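You operate a simulated robot arm through the tools that you are given. There is no shell and no other tool. Be economical: measure what you need, move in short steps, check, and stop when the job is done.

Carry out the task below with a simulated robot arm. There is one attempt and no reset: what you move stays moved.

TASK
Swap the clamped blue-ended rail for the yellow-ended one and clamp that.
Fine: old rail into the purple tray, new one up to the corner fence's end stop first.

It is judged by the outcome, as a careful person would: the job done as asked, and still so three seconds after it is handed in. It fails if anything else is knocked over, pushed out of place, dropped, spilled or broken.

THE ROBOT
A 6-joint arm with a two-finger parallel gripper, fixed in place. Base frame: the origin is at the foot of the arm, x ahead of it, y to its left, z up; the work surface is at about z = 0. Lengths are in mm, angles in degrees, forces in N, time in s.
With the tool pointing down near the work surface it reaches from about 140 to 580 mm from the base axis. Its first joint turns from -66.0 to 66.0 degrees. Payload 2.1 kg.
Tool frame: the origin (TCP) lies between the finger pads and is the grasp point; the fingertips stand 30 mm ahead of it; z points along the fingers, y is the line along which they close. The gripper opens to 94 mm. The fingers are 28 mm wide and 10 mm thick; the gripper's body (50 by 96 mm) begins 55 mm behind the TCP.
Orientation is told as [roll, pitch, yaw] about the base's x, y, z axes, in that order, counted from this pose: with the fingers straight down and closing along the base's y, the tool's x points along the base's -x, its y along +y and its z along -z.

THE INTERFACE
- The arm moves only by the tool apply_moves. Its argument "deltas" is a list of rows, each an object of numbers (a shift or turn left out is 0, a gripper value left out holds the last): "tx", "ty", "tz": the shift along the tool's x, y, z in units of 50 mm (1.0 is 50 mm); "rx", "ry", "rz": the turn, a rotation vector about the tool's x, y, z in units of 5 degrees (1.0 is 5 degrees); "grip": the opening, from 0 (shut) to 1 (fully open). In form: [{"tx": .., "ty": .., "tz": .., "rx": .., "ry": .., "rz": .., "grip": ..}, ...]. A call has 1 to 10 rows; each row shifts and turns the commanded pose from where the row before left it, along the tool's axes as they then stand. A call with a number of a shift or a turn outside -1 to 1 is refused whole. A row lasts 0.2 s, in which the tool goes at most 50 mm and 8.6 degrees; a call with a longer step from one row to the next is refused whole, and so is a gripper value outside its range. A pose out of reach is approached as far as the arm can. The call stops where the force on the tool passes 90 N (or 10 N more than at its start, if that is more) or the arm is blocked; 0.2 s more then pass. The fingers move at their own pace (about 72 mm/s each) and stop on an object; they squeeze with about 33 N. The grip force told is the motor's: it shows also when the fingers shut on nothing. Time passes only in rows, and 0.2 s behind the last, so rows that do not move let the fingers close. It gives the time, the measured TCP pose, the force on the tool (base axes), the opening and the grip force at its end, in the units of the frame above (readings bear some noise).
- Cameras (640 x 400 px; columns grow to the right, rows downward): "scene" is fixed at [49.4, -365.9, 492.7]; the picture's right is [0.83, -0.56, 0.00], its down [-0.27, -0.41, -0.87] and it looks along [0.48, 0.72, -0.49] (base axes); focal length 266 px, centre (320, 200). "wrist" rides on the gripper at [-37, 0, -58] in the tool frame; the picture's right is [0.00, -1.00, 0.00], its down [0.97, 0.00, -0.24] and it looks along [0.24, 0.00, 0.97] (tool axes); focal length 218 px, centre (320, 200).
- grab_frame(camera): a new picture of that camera. No time passes.
- point_at(camera, pixels): for up to 12 pixels [column, row] of the newest picture of that camera ("zoom" is the newest enlarged one), the place [x, y, z] in the base frame of the surface seen there, good to about 3 mm. No time passes.
- zoom(camera, box): a new picture of the part [left, top, right, bottom] of that camera's present view, enlarged. No time passes.
- sign_off(): hands the job in; it is judged then, once.

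Work in short steps. Measure before you move; look again where a grasp or a placing could have gone wrong, and mend it. You have 80 turns and 34 pictures in all, the two below and enlarged ones among them. Open the gripper and draw the arm clear of the work before you hand the job in, unless the task says otherwise; then end with one line.

The tools are called after "Call:" by a JSON object that holds its "method" and its "body". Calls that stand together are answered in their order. apply_moves: Moves the arm, as the interface text tells. Its arguments: {"type":"object","properties":{"deltas":{"type":"array"}},"required":["deltas"]} The other tools are called the same way: grab_frame (camera) takes a picture; point_at (camera, pixels) gives the place of the surface under pixels of a picture; zoom (camera, box) takes an enlarged picture of a part of a camera's view; sign_off () hands the job in.

At the start:

```text
time_s: 0.0
ee_pos: [311.3, 41.4, 327.5]
tool_rot: [0.0, 0.1, 0.0]
contact_force: [-0.4, 0.1, -1.6]
opening: 93.9
grip_force: 0.0
```

scene: 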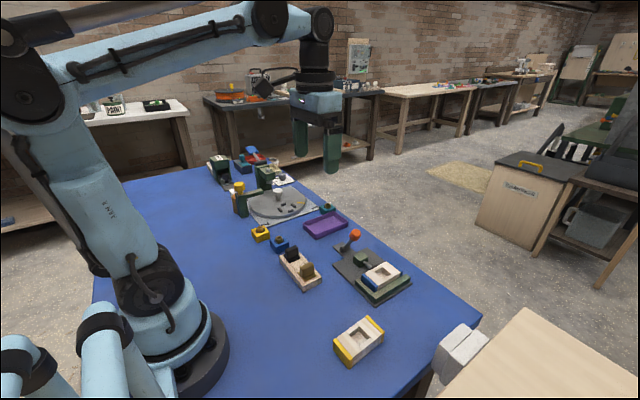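
wrist: 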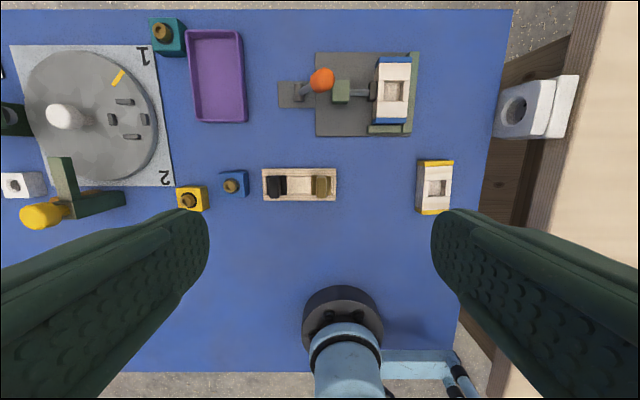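

The clamp fixture is near wrist pixel (360,95), the yellow-ended rail near (435,187), the purple tray near (215,75). I take enlarged views first.

Call:
{"method": "zoom", "body": {"camera": "wrist", "box": [260, 30, 480, 230]}}

Call:
{"method": "zoom", "body": {"camera": "scene", "box": [270, 190, 430, 380]}}

Call:
{"method": "point_at", "body": {"camera": "wrist", "pixels": [[394, 62], [391, 122], [377, 95], [410, 95], [414, 60], [390, 129], [341, 92], [321, 80], [365, 90], [297, 94], [330, 60], [330, 130]]}}

Call:
{"method": "point_at", "body": {"camera": "wrist", "pixels": [[435, 161], [434, 212], [418, 187], [450, 187], [437, 188], [190, 33], [240, 33], [194, 120], [244, 120], [217, 75], [324, 184], [275, 184]]}}

```text
2.00 times, centred on (370, 130) of wrist
```

zoom: 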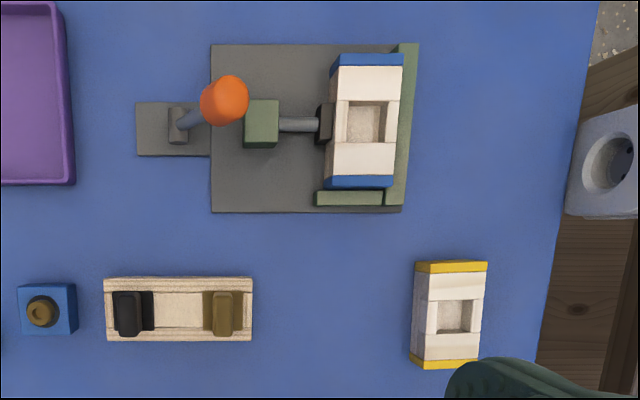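

```text
2.11 times, centred on (350, 285) of scene
```

zoom: 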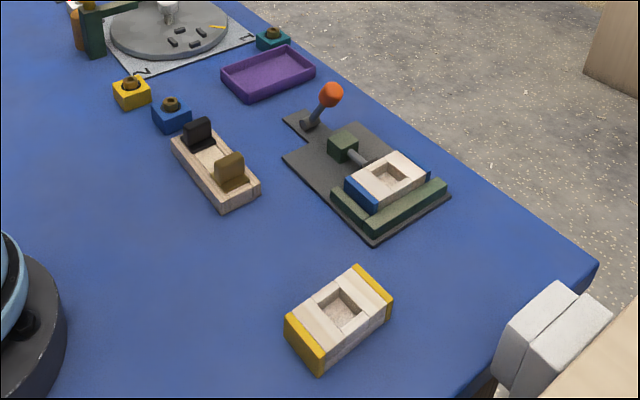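

```text
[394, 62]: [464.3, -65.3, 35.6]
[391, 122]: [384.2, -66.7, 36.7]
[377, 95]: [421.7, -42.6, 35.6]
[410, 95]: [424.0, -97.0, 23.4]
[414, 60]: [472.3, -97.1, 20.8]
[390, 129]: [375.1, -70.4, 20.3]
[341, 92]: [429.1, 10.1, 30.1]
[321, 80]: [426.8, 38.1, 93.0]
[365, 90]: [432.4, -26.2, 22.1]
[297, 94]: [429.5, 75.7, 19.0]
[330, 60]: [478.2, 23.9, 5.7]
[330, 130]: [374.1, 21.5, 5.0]
```

```text
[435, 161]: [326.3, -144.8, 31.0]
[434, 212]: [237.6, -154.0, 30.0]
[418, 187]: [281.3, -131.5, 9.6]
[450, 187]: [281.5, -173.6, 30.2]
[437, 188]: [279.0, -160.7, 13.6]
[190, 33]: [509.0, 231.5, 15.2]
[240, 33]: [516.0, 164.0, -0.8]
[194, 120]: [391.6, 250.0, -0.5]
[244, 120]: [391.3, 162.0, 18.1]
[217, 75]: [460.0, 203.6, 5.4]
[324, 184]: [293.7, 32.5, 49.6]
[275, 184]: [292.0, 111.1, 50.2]
```

I take a closer view of the lever from the scene camera and shut a safe way above the fixture with the wrist camera.

Call:
{"method": "zoom", "body": {"camera": "scene", "box": [325, 222, 421, 306]}}

Call:
{"method": "apply_moves", "body": {"deltas": [{"tx": -0.6, "tz": 0.7}, {"tx": -0.6, "tz": 0.7}, {"tx": -0.6, "tz": 0.3}]}}

Call:
{"method": "grab_frame", "body": {"camera": "wrist"}}

```text
4.76 times, centred on (373, 264) of scene
```

zoom: 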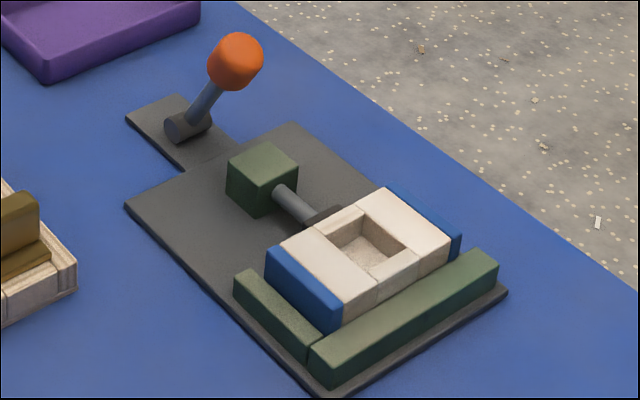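

```text
time_s: 0.8
ee_pos: [404.0, 40.4, 242.8]
tool_rot: [0.0, 0.0, 0.1]
contact_force: [-0.6, -0.6, -0.2]
opening: 94.1
grip_force: 0.1
```

```text
28 pictures are left
```

wrist: 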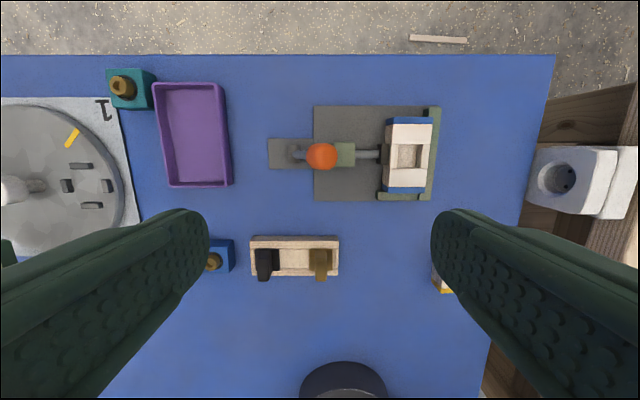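

Measure lever hub, stalk, knob and fixture parts in this view.

Call:
{"method": "point_at", "body": {"camera": "wrist", "pixels": [[296, 153], [284, 153], [302, 153], [322, 156], [312, 156], [334, 156], [322, 145], [322, 168], [347, 154], [368, 154], [384, 154], [271, 140]]}}

Call:
{"method": "zoom", "body": {"camera": "wrist", "box": [256, 95, 456, 215]}}

```text
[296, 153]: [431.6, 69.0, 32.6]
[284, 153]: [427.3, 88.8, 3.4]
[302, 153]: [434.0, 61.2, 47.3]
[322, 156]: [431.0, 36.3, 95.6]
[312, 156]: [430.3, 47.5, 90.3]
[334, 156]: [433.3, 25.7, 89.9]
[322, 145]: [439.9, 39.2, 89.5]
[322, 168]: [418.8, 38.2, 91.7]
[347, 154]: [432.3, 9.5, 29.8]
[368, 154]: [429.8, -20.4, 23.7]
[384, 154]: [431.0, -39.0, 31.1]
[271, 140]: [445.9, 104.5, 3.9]
```

```text
3.20 times, centred on (356, 155) of wrist
```

zoom: 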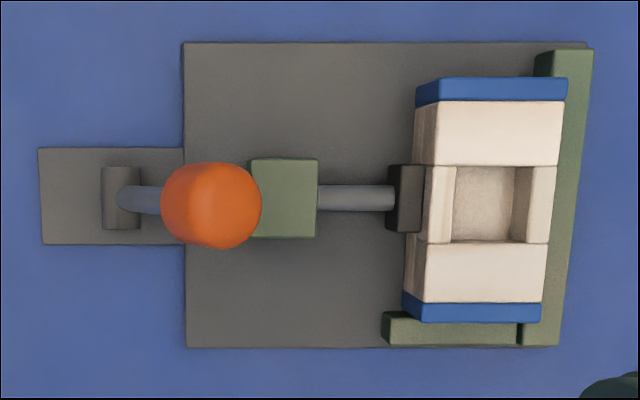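

Knob is centred near (431, 37, 83), hub near (431, 75, 15): lever leans towards the rail. I straddle the knob with fingers part-open and then sweep it to +y.

Call:
{"method": "apply_moves", "body": {"deltas": [{"tx": -0.54, "ty": -0.07, "grip": 0.48}, {"tz": 0.6}, {"tz": 0.6}, {"tz": 0.6}, {"tz": 0.4}, {"tz": 0.4}, {"tz": 0.4}, {}]}}

Call:
{"method": "grab_frame", "body": {"camera": "wrist"}}

```text
time_s: 2.6
ee_pos: [429.4, 39.0, 93.4]
tool_rot: [0.0, 0.1, 0.0]
contact_force: [-0.7, 0.0, -0.2]
opening: 45.3
grip_force: 0.0
```

```text
26 pictures are left
```

wrist: 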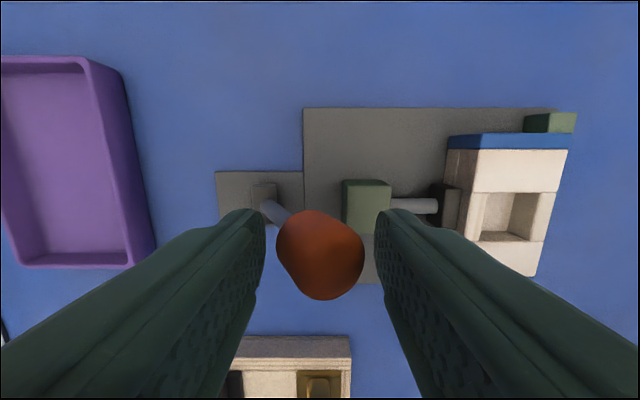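

The knob sits between the fingers. I sweep it gently to +y, following the arc.

Call:
{"method": "apply_moves", "body": {"deltas": [{"ty": 0.2}, {"ty": 0.2, "tz": -0.04}, {"ty": 0.2, "tz": -0.04}, {"ty": 0.2, "tz": -0.02}, {"ty": 0.2}]}}

```text
time_s: 3.8
ee_pos: [429.3, 88.6, 98.6]
tool_rot: [0.0, 0.1, 0.0]
contact_force: [-0.3, 0.0, 0.8]
opening: 45.6
grip_force: 0.9
```

Call:
{"method": "apply_moves", "body": {"deltas": [{"ty": 0.2, "tz": 0.02}, {"ty": 0.2, "tz": 0.06}, {"ty": 0.2, "tz": 0.08}]}}

Call:
{"method": "zoom", "body": {"camera": "scene", "box": [300, 202, 430, 306]}}

```text
time_s: 4.6
ee_pos: [431.1, 118.2, 91.1]
tool_rot: [0.0, 0.0, -0.1]
contact_force: [0.0, -0.3, 0.5]
opening: 46.0
grip_force: 0.8
```

```text
3.85 times, centred on (365, 254) of scene
```

zoom: 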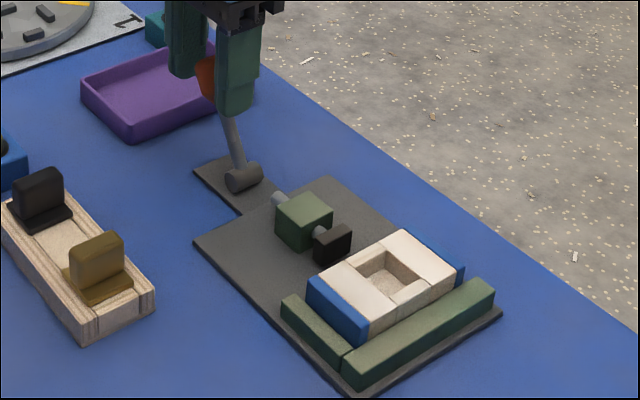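

The plunger is withdrawing. I go on a little further until the lever meets its stop.

Call:
{"method": "apply_moves", "body": {"deltas": [{"ty": 0.16, "tz": 0.1}, {"ty": 0.14, "tz": 0.1}, {}]}}

Call:
{"method": "zoom", "body": {"camera": "scene", "box": [300, 202, 430, 306]}}

```text
time_s: 5.4
ee_pos: [431.0, 126.5, 80.0]
tool_rot: [-1.1, -0.1, -0.5]
contact_force: [-4.0, -41.0, 50.0]
opening: 69.3
grip_force: 21.5
```

```text
3.85 times, centred on (365, 254) of scene
```

zoom: 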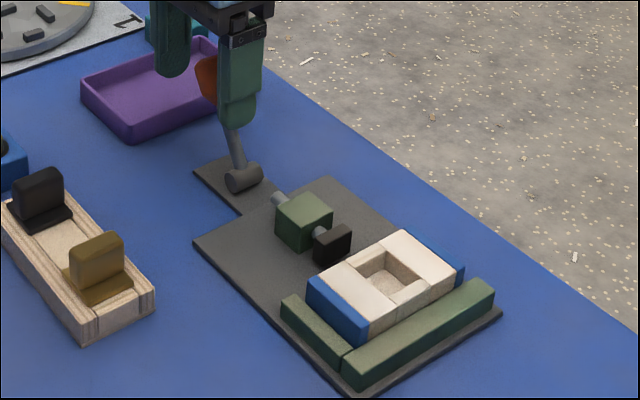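

The lever is at its stop (41 N). I back off, open a bit and rise straight up.

Call:
{"method": "apply_moves", "body": {"deltas": [{"ty": -0.3}, {"ty": -0.1, "grip": 0.7}, {"tz": -0.4}, {"tz": -0.8}, {"tz": -0.9}, {"tz": -0.9}]}}

Call:
{"method": "zoom", "body": {"camera": "scene", "box": [300, 202, 430, 306]}}

```text
time_s: 6.8
ee_pos: [430.1, 112.5, 231.2]
tool_rot: [0.0, 0.0, 0.0]
contact_force: [-0.6, 1.1, 0.4]
opening: 65.9
grip_force: 0.1
```

```text
3.85 times, centred on (365, 254) of scene
```

zoom: 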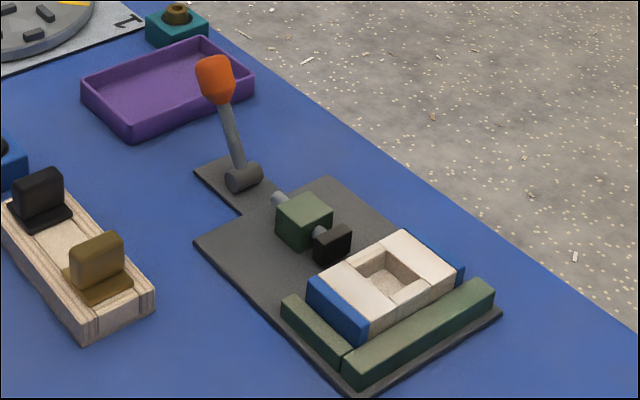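

Lever stays open, plunger is withdrawn. I move over the blue-ended rail and measure it.

Call:
{"method": "apply_moves", "body": {"deltas": [{"ty": -0.9, "grip": 1.0}, {"ty": -0.9}, {"ty": -0.9}, {"ty": -0.9}, {"tz": 0.6, "tx": 0.2}]}}

Call:
{"method": "grab_frame", "body": {"camera": "wrist"}}

```text
time_s: 8.0
ee_pos: [419.4, -67.4, 200.7]
tool_rot: [0.0, 0.0, 0.0]
contact_force: [-0.4, 0.4, 0.2]
opening: 93.9
grip_force: 0.1
```

```text
22 pictures are left
```

wrist: 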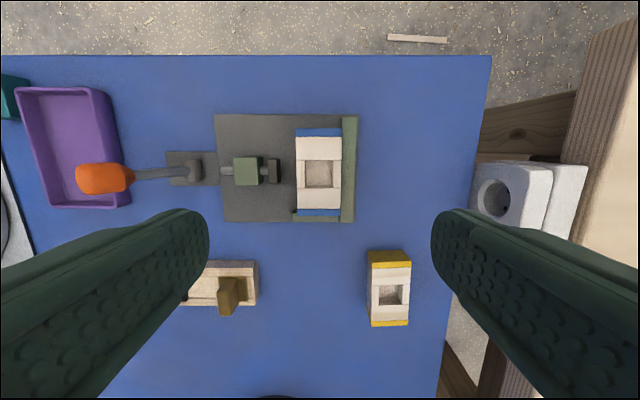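

Call:
{"method": "zoom", "body": {"camera": "wrist", "box": [210, 100, 370, 230]}}

Call:
{"method": "point_at", "body": {"camera": "wrist", "pixels": [[299, 130], [338, 130], [299, 213], [338, 213], [299, 172], [337, 172], [349, 122], [349, 210], [300, 218], [278, 172], [272, 172], [95, 178]]}}

Call:
{"method": "point_at", "body": {"camera": "wrist", "pixels": [[372, 258], [408, 258], [372, 324], [407, 324], [372, 290], [407, 290], [20, 90], [104, 92], [50, 204], [125, 204], [115, 148], [85, 120]]}}

```text
3.08 times, centred on (290, 165) of wrist
```

zoom: 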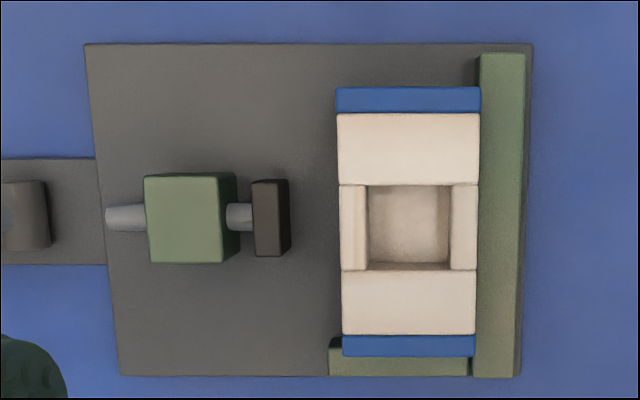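

```text
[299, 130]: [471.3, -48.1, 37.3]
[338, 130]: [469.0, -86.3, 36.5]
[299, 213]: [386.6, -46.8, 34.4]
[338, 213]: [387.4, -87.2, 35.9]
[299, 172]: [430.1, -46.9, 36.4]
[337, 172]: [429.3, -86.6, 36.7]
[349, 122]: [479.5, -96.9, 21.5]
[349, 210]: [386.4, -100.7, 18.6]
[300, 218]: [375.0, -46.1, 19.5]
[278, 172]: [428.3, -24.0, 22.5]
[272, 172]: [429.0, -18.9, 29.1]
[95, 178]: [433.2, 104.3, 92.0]
```

```text
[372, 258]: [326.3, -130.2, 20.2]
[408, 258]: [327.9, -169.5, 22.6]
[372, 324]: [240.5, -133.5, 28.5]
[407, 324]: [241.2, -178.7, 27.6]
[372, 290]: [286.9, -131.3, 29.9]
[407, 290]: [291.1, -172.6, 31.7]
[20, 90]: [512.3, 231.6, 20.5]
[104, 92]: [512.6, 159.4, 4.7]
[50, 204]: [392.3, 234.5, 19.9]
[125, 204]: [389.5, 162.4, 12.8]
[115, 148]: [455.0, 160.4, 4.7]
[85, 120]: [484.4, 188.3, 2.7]
```

Rail: x 384–474, y −45…−90, top z 36; fence top ~20; plunger head front y −24. I narrow to ~55 mm, and lower to fingertip z ≈ 26, above the fence.

Call:
{"method": "apply_moves", "body": {"deltas": [{"tx": -0.17, "grip": 0.585}, {"tz": 0.6}, {"tz": 0.6}, {"tz": 0.6}, {"tz": 0.5}]}}

Call:
{"method": "zoom", "body": {"camera": "scene", "box": [320, 222, 430, 310]}}

```text
time_s: 9.2
ee_pos: [427.5, -64.3, 85.4]
tool_rot: [0.0, 0.0, 0.0]
contact_force: [0.2, -0.4, 0.4]
opening: 55.0
grip_force: 0.1
```

```text
4.55 times, centred on (375, 266) of scene
```

zoom: 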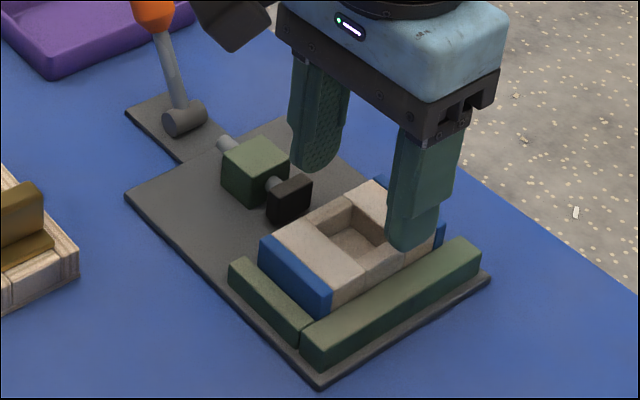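

Call:
{"method": "apply_moves", "body": {"deltas": [{}]}}

Call:
{"method": "zoom", "body": {"camera": "wrist", "box": [200, 130, 440, 280]}}

```text
time_s: 9.6
ee_pos: [427.8, -65.9, 85.8]
tool_rot: [-0.1, 0.0, 0.0]
contact_force: [-0.8, -0.2, -0.1]
opening: 54.9
grip_force: 0.1
```

```text
2.67 times, centred on (320, 205) of wrist
```

zoom: 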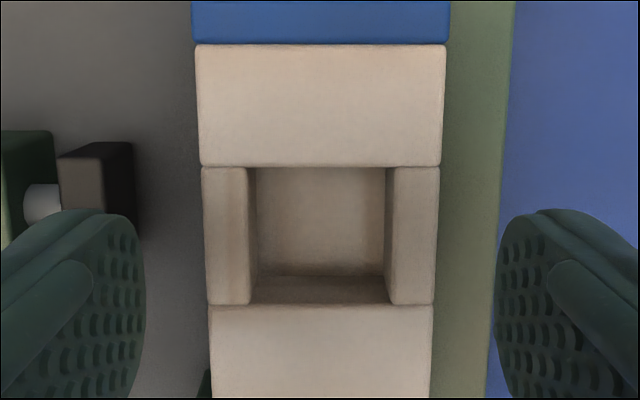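

The rail is centred between the fingers. I descend 30 mm and close.

Call:
{"method": "apply_moves", "body": {"deltas": [{"tz": 0.3}, {"tz": 0.3}, {}, {"grip": 0.3}, {}, {}]}}

```text
time_s: 11.0
ee_pos: [427.5, -65.5, 54.1]
tool_rot: [0.1, 0.0, 0.0]
contact_force: [-1.0, 4.8, -2.2]
opening: 45.1
grip_force: 33.2
```

Gripped at 45 mm. Lift slowly a bit and check.

Call:
{"method": "apply_moves", "body": {"deltas": [{"tz": -0.2}, {"tz": -0.4}, {"tz": -0.6}, {"tz": -0.8}, {"tz": -0.8}, {}]}}

Call:
{"method": "grab_frame", "body": {"camera": "scene"}}

```text
time_s: 12.4
ee_pos: [429.2, -66.2, 194.9]
tool_rot: [0.0, -0.1, 0.1]
contact_force: [0.8, -0.1, -1.6]
opening: 45.1
grip_force: 32.6
```

```text
18 pictures are left
```

scene: 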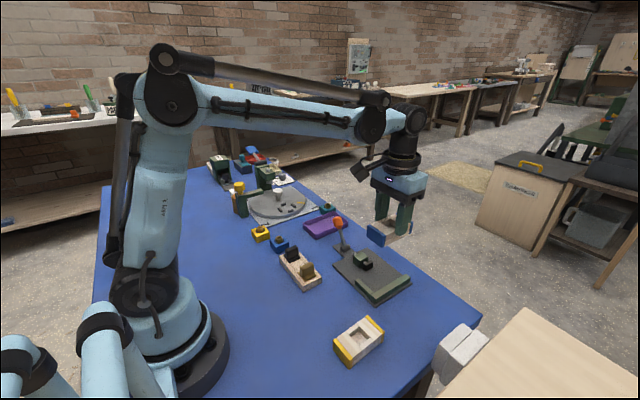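

The rail is held level. I carry it over the tray centre (452, 197).

Call:
{"method": "apply_moves", "body": {"deltas": [{"ty": 0.5}, {"ty": 0.75}, {"ty": 0.75}, {"ty": 0.75}, {"ty": 0.75}, {"ty": 0.75, "tx": -0.2}, {"ty": 0.6, "tx": -0.26}, {"ty": 0.41}, {}]}}

Call:
{"method": "grab_frame", "body": {"camera": "wrist"}}

```text
time_s: 14.4
ee_pos: [452.2, 195.7, 194.8]
tool_rot: [0.1, 0.0, 0.0]
contact_force: [-0.4, 0.1, -0.5]
opening: 44.9
grip_force: 33.3
```

```text
17 pictures are left
```

wrist: 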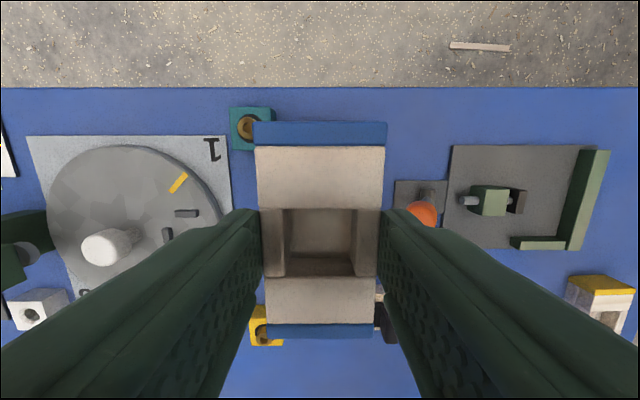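

Tray is wholly beneath the rail. Lower to just above the tray floor, then check.

Call:
{"method": "apply_moves", "body": {"deltas": [{"tz": 0.7}, {"tz": 0.7}, {"tz": 0.5}, {"tz": 0.3}, {"tz": 0.15}, {}]}}

Call:
{"method": "zoom", "body": {"camera": "scene", "box": [270, 180, 400, 270]}}

```text
time_s: 15.8
ee_pos: [450.3, 198.2, 77.1]
tool_rot: [0.0, 0.0, 0.0]
contact_force: [-0.3, -0.1, -0.1]
opening: 45.0
grip_force: 33.1
```

```text
4.44 times, centred on (335, 225) of scene
```

zoom: 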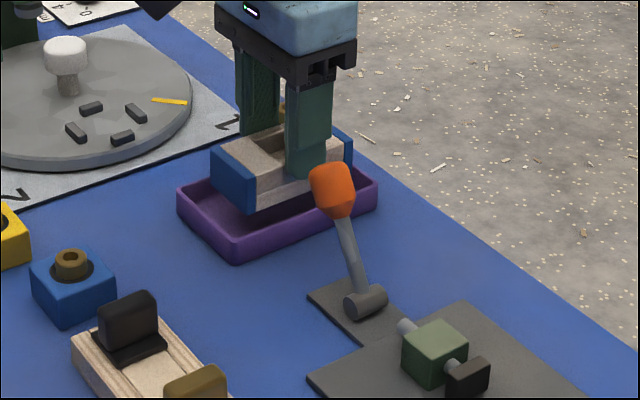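

Aligned over the tray. I lower in small steps till it touches.

Call:
{"method": "apply_moves", "body": {"deltas": [{"tz": 0.2}, {"tz": 0.15}, {"tz": 0.08}, {"tz": 0.04}, {}]}}

```text
time_s: 17.0
ee_pos: [450.6, 197.0, 54.9]
tool_rot: [0.1, 0.0, 0.0]
contact_force: [-0.5, -0.9, 11.4]
opening: 45.1
grip_force: 32.9
```

11 N upward: it is down. Open moderately and rise.

Call:
{"method": "apply_moves", "body": {"deltas": [{"grip": 0.6}, {}, {"tz": -0.3}, {"tz": -0.7}, {"tz": -0.8}, {"tz": -0.9}]}}

Call:
{"method": "grab_frame", "body": {"camera": "wrist"}}

```text
time_s: 18.4
ee_pos: [451.6, 195.2, 188.3]
tool_rot: [0.1, 0.0, 0.1]
contact_force: [-0.6, -0.1, -0.7]
opening: 56.3
grip_force: 0.1
```

```text
15 pictures are left
```

wrist: 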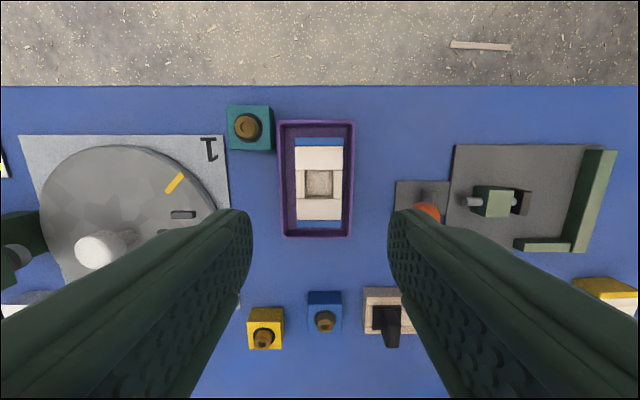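

The blue rail lies in the tray. Now I go over the yellow-ended rail.

Call:
{"method": "apply_moves", "body": {"deltas": [{"ty": -0.8, "tx": 0.4}, {"ty": -0.8, "tx": 0.4}, {"ty": -0.8, "tx": 0.4}, {"ty": -0.8, "tx": 0.4}, {"ty": -0.8, "tx": 0.4}, {"ty": -0.8, "tx": 0.4}, {"ty": -0.8, "tx": 0.4}, {"ty": -0.8, "tx": 0.4}, {"ty": -0.56, "tx": 0.2}, {"tz": 0.5}]}}

Call:
{"method": "zoom", "body": {"camera": "wrist", "box": [200, 100, 440, 250]}}

```text
time_s: 20.6
ee_pos: [281.7, -151.0, 162.2]
tool_rot: [0.1, 0.0, 0.0]
contact_force: [0.0, -0.3, -0.2]
opening: 56.3
grip_force: 0.0
```

```text
2.67 times, centred on (320, 175) of wrist
```

zoom: 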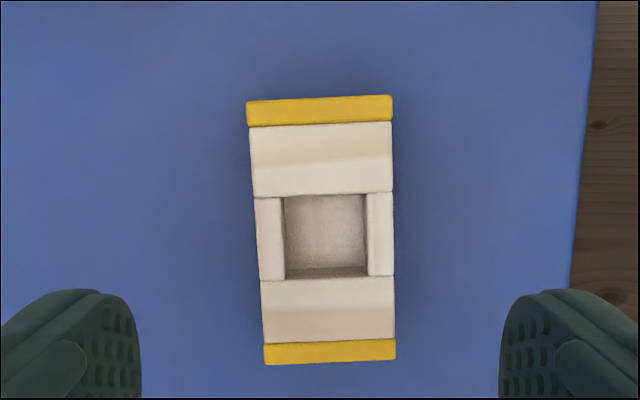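

Call:
{"method": "point_at", "body": {"camera": "zoom", "pixels": [[252, 112], [387, 108], [268, 352], [391, 348], [264, 240], [390, 236], [320, 98], [330, 358], [257, 150], [388, 145], [266, 320], [390, 315]]}}

```text
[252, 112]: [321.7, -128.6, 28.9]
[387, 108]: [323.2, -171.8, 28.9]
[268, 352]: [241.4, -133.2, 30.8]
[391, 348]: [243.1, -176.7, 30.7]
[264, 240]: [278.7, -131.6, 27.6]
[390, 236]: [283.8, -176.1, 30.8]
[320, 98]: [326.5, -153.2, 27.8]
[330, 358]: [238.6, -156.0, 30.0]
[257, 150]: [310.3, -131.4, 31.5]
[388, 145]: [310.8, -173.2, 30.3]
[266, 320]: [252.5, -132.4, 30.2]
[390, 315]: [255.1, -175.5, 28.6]
```

Rail centre ≈ (282, −153), yaw ≈ +2.5°. I turn the tool to match and descend to fingertip z ≈ 20.

Call:
{"method": "apply_moves", "body": {"deltas": [{"ty": -0.05, "rz": -0.5, "grip": 0.65}, {"tz": 0.6}, {"tz": 0.6}, {"tz": 0.5}, {"tz": 0.4}, {"tz": 0.15}, {}]}}

Call:
{"method": "grab_frame", "body": {"camera": "wrist"}}

```text
time_s: 22.2
ee_pos: [280.9, -154.8, 51.0]
tool_rot: [0.0, 0.0, 2.4]
contact_force: [0.1, 0.0, -0.2]
opening: 61.0
grip_force: 0.1
```

```text
13 pictures are left
```

wrist: 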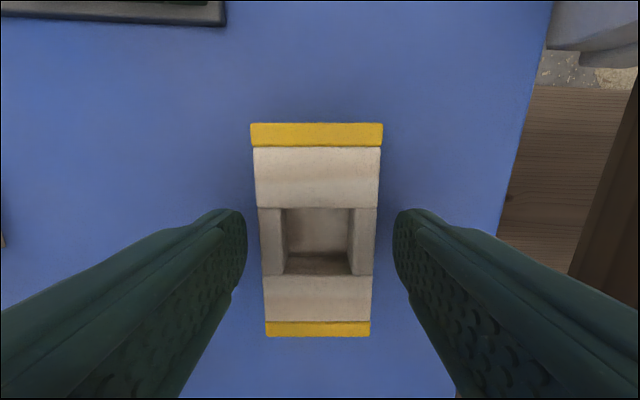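

Well aligned. Close, then lift and turn straight.

Call:
{"method": "apply_moves", "body": {"deltas": [{"grip": 0.3}, {}, {}, {"tz": -0.2}, {"tz": -0.5}, {"tz": -0.7}, {"tz": -0.6, "rz": 0.49}, {}]}}

Call:
{"method": "grab_frame", "body": {"camera": "wrist"}}

```text
time_s: 24.0
ee_pos: [281.5, -154.0, 150.4]
tool_rot: [0.0, 0.0, 0.0]
contact_force: [-0.7, -0.4, -0.5]
opening: 44.8
grip_force: 33.1
```

```text
12 pictures are left
```

wrist: 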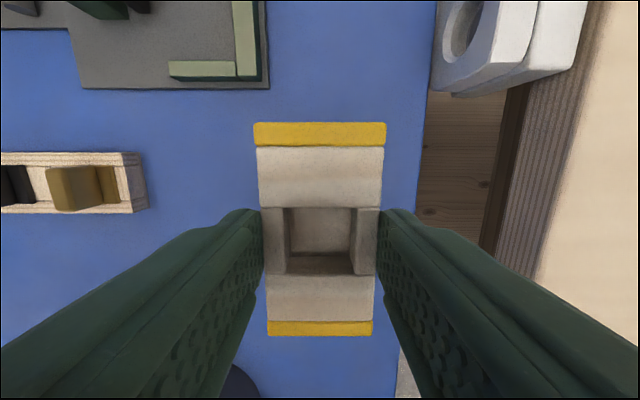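

Call:
{"method": "point_at", "body": {"camera": "wrist", "pixels": [[270, 126], [370, 126], [320, 126], [280, 333], [360, 333], [320, 333], [200, 70], [170, 66], [240, 10], [250, 60]]}}

```text
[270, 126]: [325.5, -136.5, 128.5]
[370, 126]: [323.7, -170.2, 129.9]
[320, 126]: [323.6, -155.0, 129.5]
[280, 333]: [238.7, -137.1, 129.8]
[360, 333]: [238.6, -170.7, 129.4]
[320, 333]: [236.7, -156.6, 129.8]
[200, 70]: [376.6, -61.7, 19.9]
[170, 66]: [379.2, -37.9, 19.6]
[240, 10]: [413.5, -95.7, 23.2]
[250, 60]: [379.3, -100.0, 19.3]
```

The held rail spans TCP ±44.5 in x, bottom at TCP−51.6. I carry it to (434, −62) above the fixture, some mm off both fences.

Call:
{"method": "apply_moves", "body": {"deltas": [{"tx": -0.65, "ty": 0.4}, {"tx": -0.6, "ty": 0.4}, {"tx": -0.6, "ty": 0.4}, {"tx": -0.6, "ty": 0.4}, {"tx": -0.6, "ty": 0.24}, {"tz": 0.5}, {"tz": 0.5}, {}]}}

Call:
{"method": "zoom", "body": {"camera": "scene", "box": [320, 222, 430, 310]}}

```text
time_s: 25.8
ee_pos: [432.9, -61.3, 100.9]
tool_rot: [0.0, 0.0, 0.0]
contact_force: [-0.3, 0.2, 0.5]
opening: 45.0
grip_force: 33.1
```

```text
4.55 times, centred on (375, 266) of scene
```

zoom: 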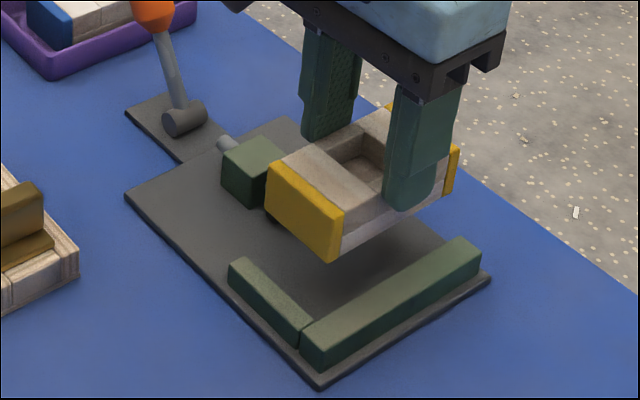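

Good position. I lower in steps until it rests on the plate (expected TCP z ≈ 57).

Call:
{"method": "apply_moves", "body": {"deltas": [{"tz": 0.4}, {"tz": 0.25}, {"tz": 0.1}, {"tz": 0.06}, {}]}}

```text
time_s: 27.0
ee_pos: [432.8, -62.3, 61.8]
tool_rot: [0.1, 0.1, 0.1]
contact_force: [0.1, -1.1, -0.8]
opening: 45.0
grip_force: 33.5
```

Call:
{"method": "apply_moves", "body": {"deltas": [{"tz": 0.05}, {"tz": 0.04}, {}]}}

Call:
{"method": "zoom", "body": {"camera": "scene", "box": [330, 237, 420, 309]}}

```text
time_s: 27.8
ee_pos: [434.2, -61.3, 56.9]
tool_rot: [0.1, 0.0, 0.0]
contact_force: [0.7, -1.2, 17.7]
opening: 45.1
grip_force: 32.7
```

```text
5.56 times, centred on (375, 273) of scene
```

zoom: 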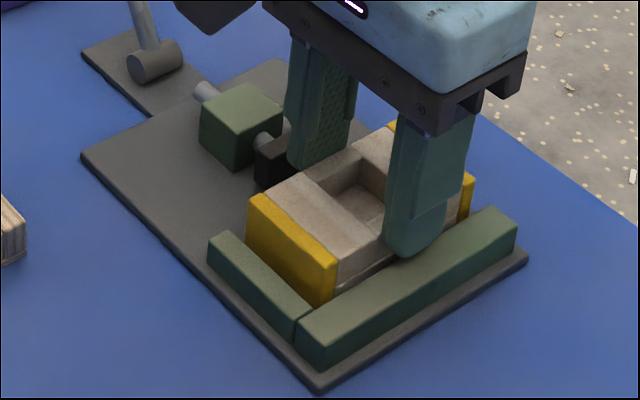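

It rests on the plate (18 N). I ease up slightly and slide in −x to the end stop, watching the force.

Call:
{"method": "apply_moves", "body": {"deltas": [{"tz": -0.01}, {"tx": 0.04}, {"tx": 0.04}, {"tx": 0.02}, {}]}}

```text
time_s: 29.0
ee_pos: [427.3, -61.6, 56.8]
tool_rot: [0.0, 0.0, 0.0]
contact_force: [1.7, 0.9, 5.0]
opening: 45.0
grip_force: 32.8
```

Call:
{"method": "apply_moves", "body": {"deltas": [{"tx": 0.03}, {"tx": 0.02}, {}]}}

```text
time_s: 29.8
ee_pos: [426.8, -62.2, 56.8]
tool_rot: [0.0, -0.2, 0.1]
contact_force: [14.0, -0.6, 8.3]
opening: 45.1
grip_force: 32.7
```

End stop met (14 N in x). Now slide −y to the fence.

Call:
{"method": "apply_moves", "body": {"deltas": [{"ty": -0.04}, {"ty": -0.04}, {"ty": -0.02}, {}]}}

```text
time_s: 30.8
ee_pos: [425.5, -65.9, 56.9]
tool_rot: [0.0, -0.2, 0.1]
contact_force: [16.1, 13.0, 11.7]
opening: 44.9
grip_force: 32.9
```

Both fences met (x 16 N, y 13 N). Release to 55 mm, rise, and look.

Call:
{"method": "apply_moves", "body": {"deltas": [{"grip": 0.57}, {}, {"tz": -0.3}, {"tz": -0.6}, {"tz": -0.8}, {"tz": -0.8}, {}]}}

Call:
{"method": "zoom", "body": {"camera": "wrist", "box": [240, 120, 400, 230]}}

```text
time_s: 32.4
ee_pos: [427.0, -65.9, 181.1]
tool_rot: [0.0, 0.0, 0.0]
contact_force: [-0.5, -0.3, -0.4]
opening: 53.7
grip_force: 0.1
```

```text
3.64 times, centred on (320, 175) of wrist
```

zoom: 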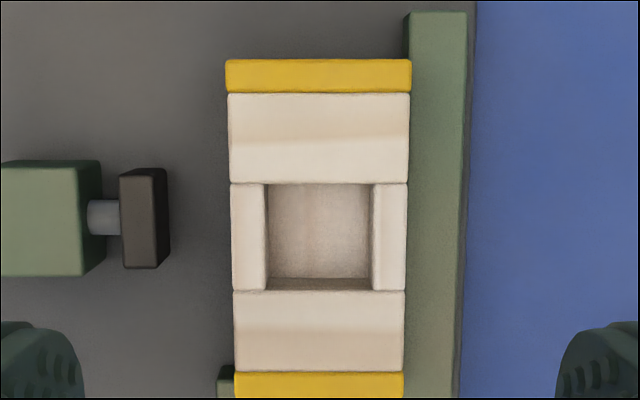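

The rail sits flush in the corner. Now go above the lever knob (431, 107) and straddle it.

Call:
{"method": "apply_moves", "body": {"deltas": [{"ty": 0.87, "tx": -0.08}, {"ty": 0.87}, {"ty": 0.87}, {"ty": 0.85}, {}]}}

Call:
{"method": "grab_frame", "body": {"camera": "wrist"}}

Call:
{"method": "point_at", "body": {"camera": "wrist", "pixels": [[320, 215], [310, 215], [330, 215], [320, 205], [320, 225]]}}

```text
time_s: 33.6
ee_pos: [429.4, 107.6, 181.9]
tool_rot: [-0.1, 0.0, 0.0]
contact_force: [0.1, 0.5, 0.2]
opening: 53.5
grip_force: 0.1
```

```text
8 pictures are left
```

wrist: 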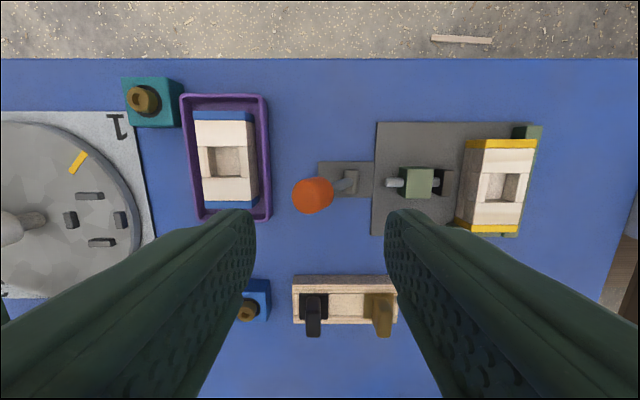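

```text
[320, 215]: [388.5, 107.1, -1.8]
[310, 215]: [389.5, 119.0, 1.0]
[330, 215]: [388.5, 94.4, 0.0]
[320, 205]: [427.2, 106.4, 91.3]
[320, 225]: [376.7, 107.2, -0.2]
```

Knob centre is near y 112 (col 313). I shift +4 mm and descend to straddle it.

Call:
{"method": "apply_moves", "body": {"deltas": [{"ty": 0.07}, {"tz": 0.6}, {"tz": 0.5}, {"tz": 0.4}, {"tz": 0.3}, {}]}}

```text
time_s: 35.0
ee_pos: [429.4, 110.1, 90.9]
tool_rot: [0.0, 0.0, 0.0]
contact_force: [-0.3, -0.5, -0.1]
opening: 53.5
grip_force: 0.0
```

Clear of contact. Sweep to −y along the arc.

Call:
{"method": "apply_moves", "body": {"deltas": [{"ty": -0.2, "tz": -0.04}, {"ty": -0.2, "tz": -0.08}, {"ty": -0.2, "tz": -0.04}, {"ty": -0.2, "tz": -0.02}, {"ty": -0.2}, {"ty": -0.2, "tz": 0.04}]}}

```text
time_s: 36.4
ee_pos: [430.0, 48.9, 99.3]
tool_rot: [0.0, 0.1, 0.1]
contact_force: [0.2, -0.1, -0.2]
opening: 53.5
grip_force: 0.2
```

Call:
{"method": "apply_moves", "body": {"deltas": [{"ty": -0.16, "tz": 0.06}, {"ty": -0.14, "tz": 0.06}, {"ty": -0.1, "tz": 0.04}, {}]}}

Call:
{"method": "zoom", "body": {"camera": "scene", "box": [310, 212, 430, 308]}}

```text
time_s: 37.4
ee_pos: [430.4, 29.7, 90.6]
tool_rot: [0.0, 0.0, -0.1]
contact_force: [0.0, 0.1, 1.4]
opening: 53.7
grip_force: 0.0
```

```text
4.17 times, centred on (370, 260) of scene
```

zoom: 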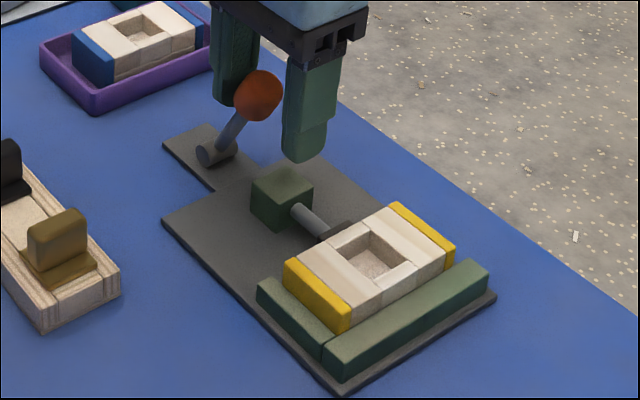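

Nearly closed; I push on in small steps until the force rises.

Call:
{"method": "apply_moves", "body": {"deltas": [{"ty": -0.08, "tz": 0.03}, {"ty": -0.06, "tz": 0.02}, {}]}}

```text
time_s: 38.2
ee_pos: [429.6, 23.0, 88.8]
tool_rot: [0.2, -0.1, 0.1]
contact_force: [0.0, 14.0, 11.7]
opening: 61.6
grip_force: 7.0
```

Resistance begins (14 N), knob at about y 41. Push a bit more.

Call:
{"method": "apply_moves", "body": {"deltas": [{"ty": -0.08}, {"ty": -0.08}, {}]}}

Call:
{"method": "zoom", "body": {"camera": "scene", "box": [325, 222, 421, 306]}}

```text
time_s: 39.0
ee_pos: [431.3, 18.5, 88.1]
tool_rot: [0.7, -0.2, 0.2]
contact_force: [3.5, 29.3, 0.3]
opening: 70.6
grip_force: 14.8
```

```text
4.76 times, centred on (373, 264) of scene
```

zoom: 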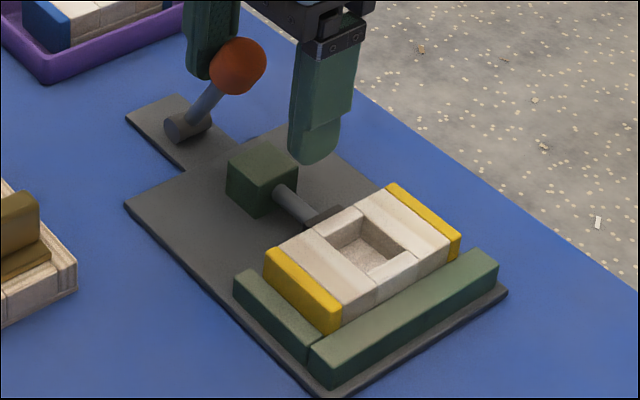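

The knob is back at its original clamped place (same pixel as in the first view, ~(237,64)). I back off and rise.

Call:
{"method": "apply_moves", "body": {"deltas": [{"ty": 0.2}, {"ty": 0.2}, {}, {"tz": -0.4}, {"tz": -0.8}, {"tz": -0.9}, {"tz": -0.8, "tx": 0.5}, {}]}}

Call:
{"method": "grab_frame", "body": {"camera": "wrist"}}

Call:
{"method": "zoom", "body": {"camera": "scene", "box": [325, 222, 421, 306]}}

```text
time_s: 40.8
ee_pos: [403.8, 35.6, 232.7]
tool_rot: [0.0, 0.0, 0.0]
contact_force: [0.0, 0.2, -0.6]
opening: 53.6
grip_force: 0.0
```

```text
5 pictures are left
```

wrist: 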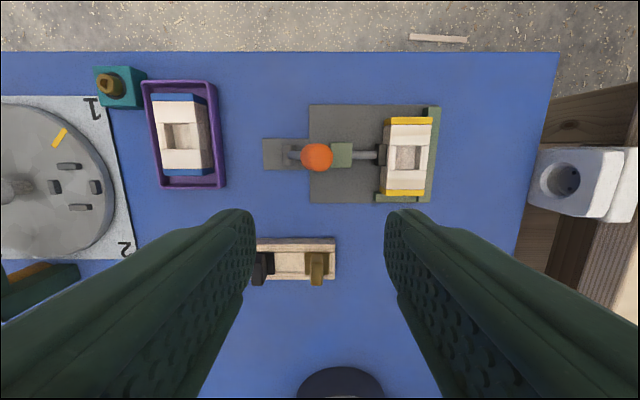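

```text
4.76 times, centred on (373, 264) of scene
```

zoom: 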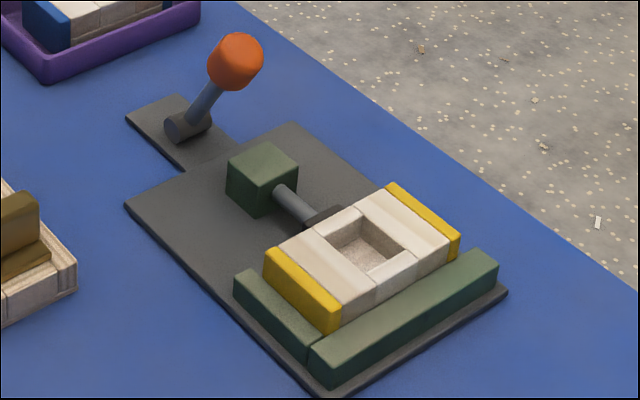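

The lever matches the original clamped state. One close check of the end stop and plunger contact.

Call:
{"method": "zoom", "body": {"camera": "wrist", "box": [340, 95, 450, 215]}}

Call:
{"method": "apply_moves", "body": {"deltas": [{"tx": 0.6, "tz": -0.6, "grip": 1.0}, {"tx": 0.6, "tz": -0.6}, {}, {}]}}

```text
3.33 times, centred on (395, 155) of wrist
```

zoom: 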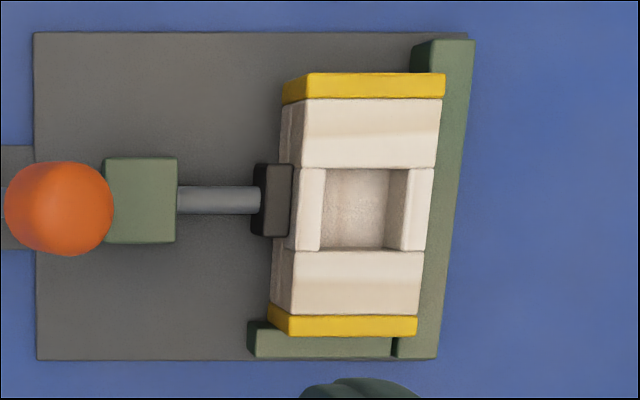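

```text
time_s: 41.8
ee_pos: [344.9, 35.0, 292.2]
tool_rot: [0.0, 0.0, 0.1]
contact_force: [-0.2, 0.5, 0.2]
opening: 94.1
grip_force: 0.1
```

The yellow-ended rail is against the end stop and the fence, with the plunger on it. The arm is clear, so I hand in.

Call:
{"method": "sign_off", "body": {}}

```text
The job is handed in.
```

The blue-ended rail is in the purple tray, and the yellow-ended rail is clamped in its place, up against the corner fence's end stop.
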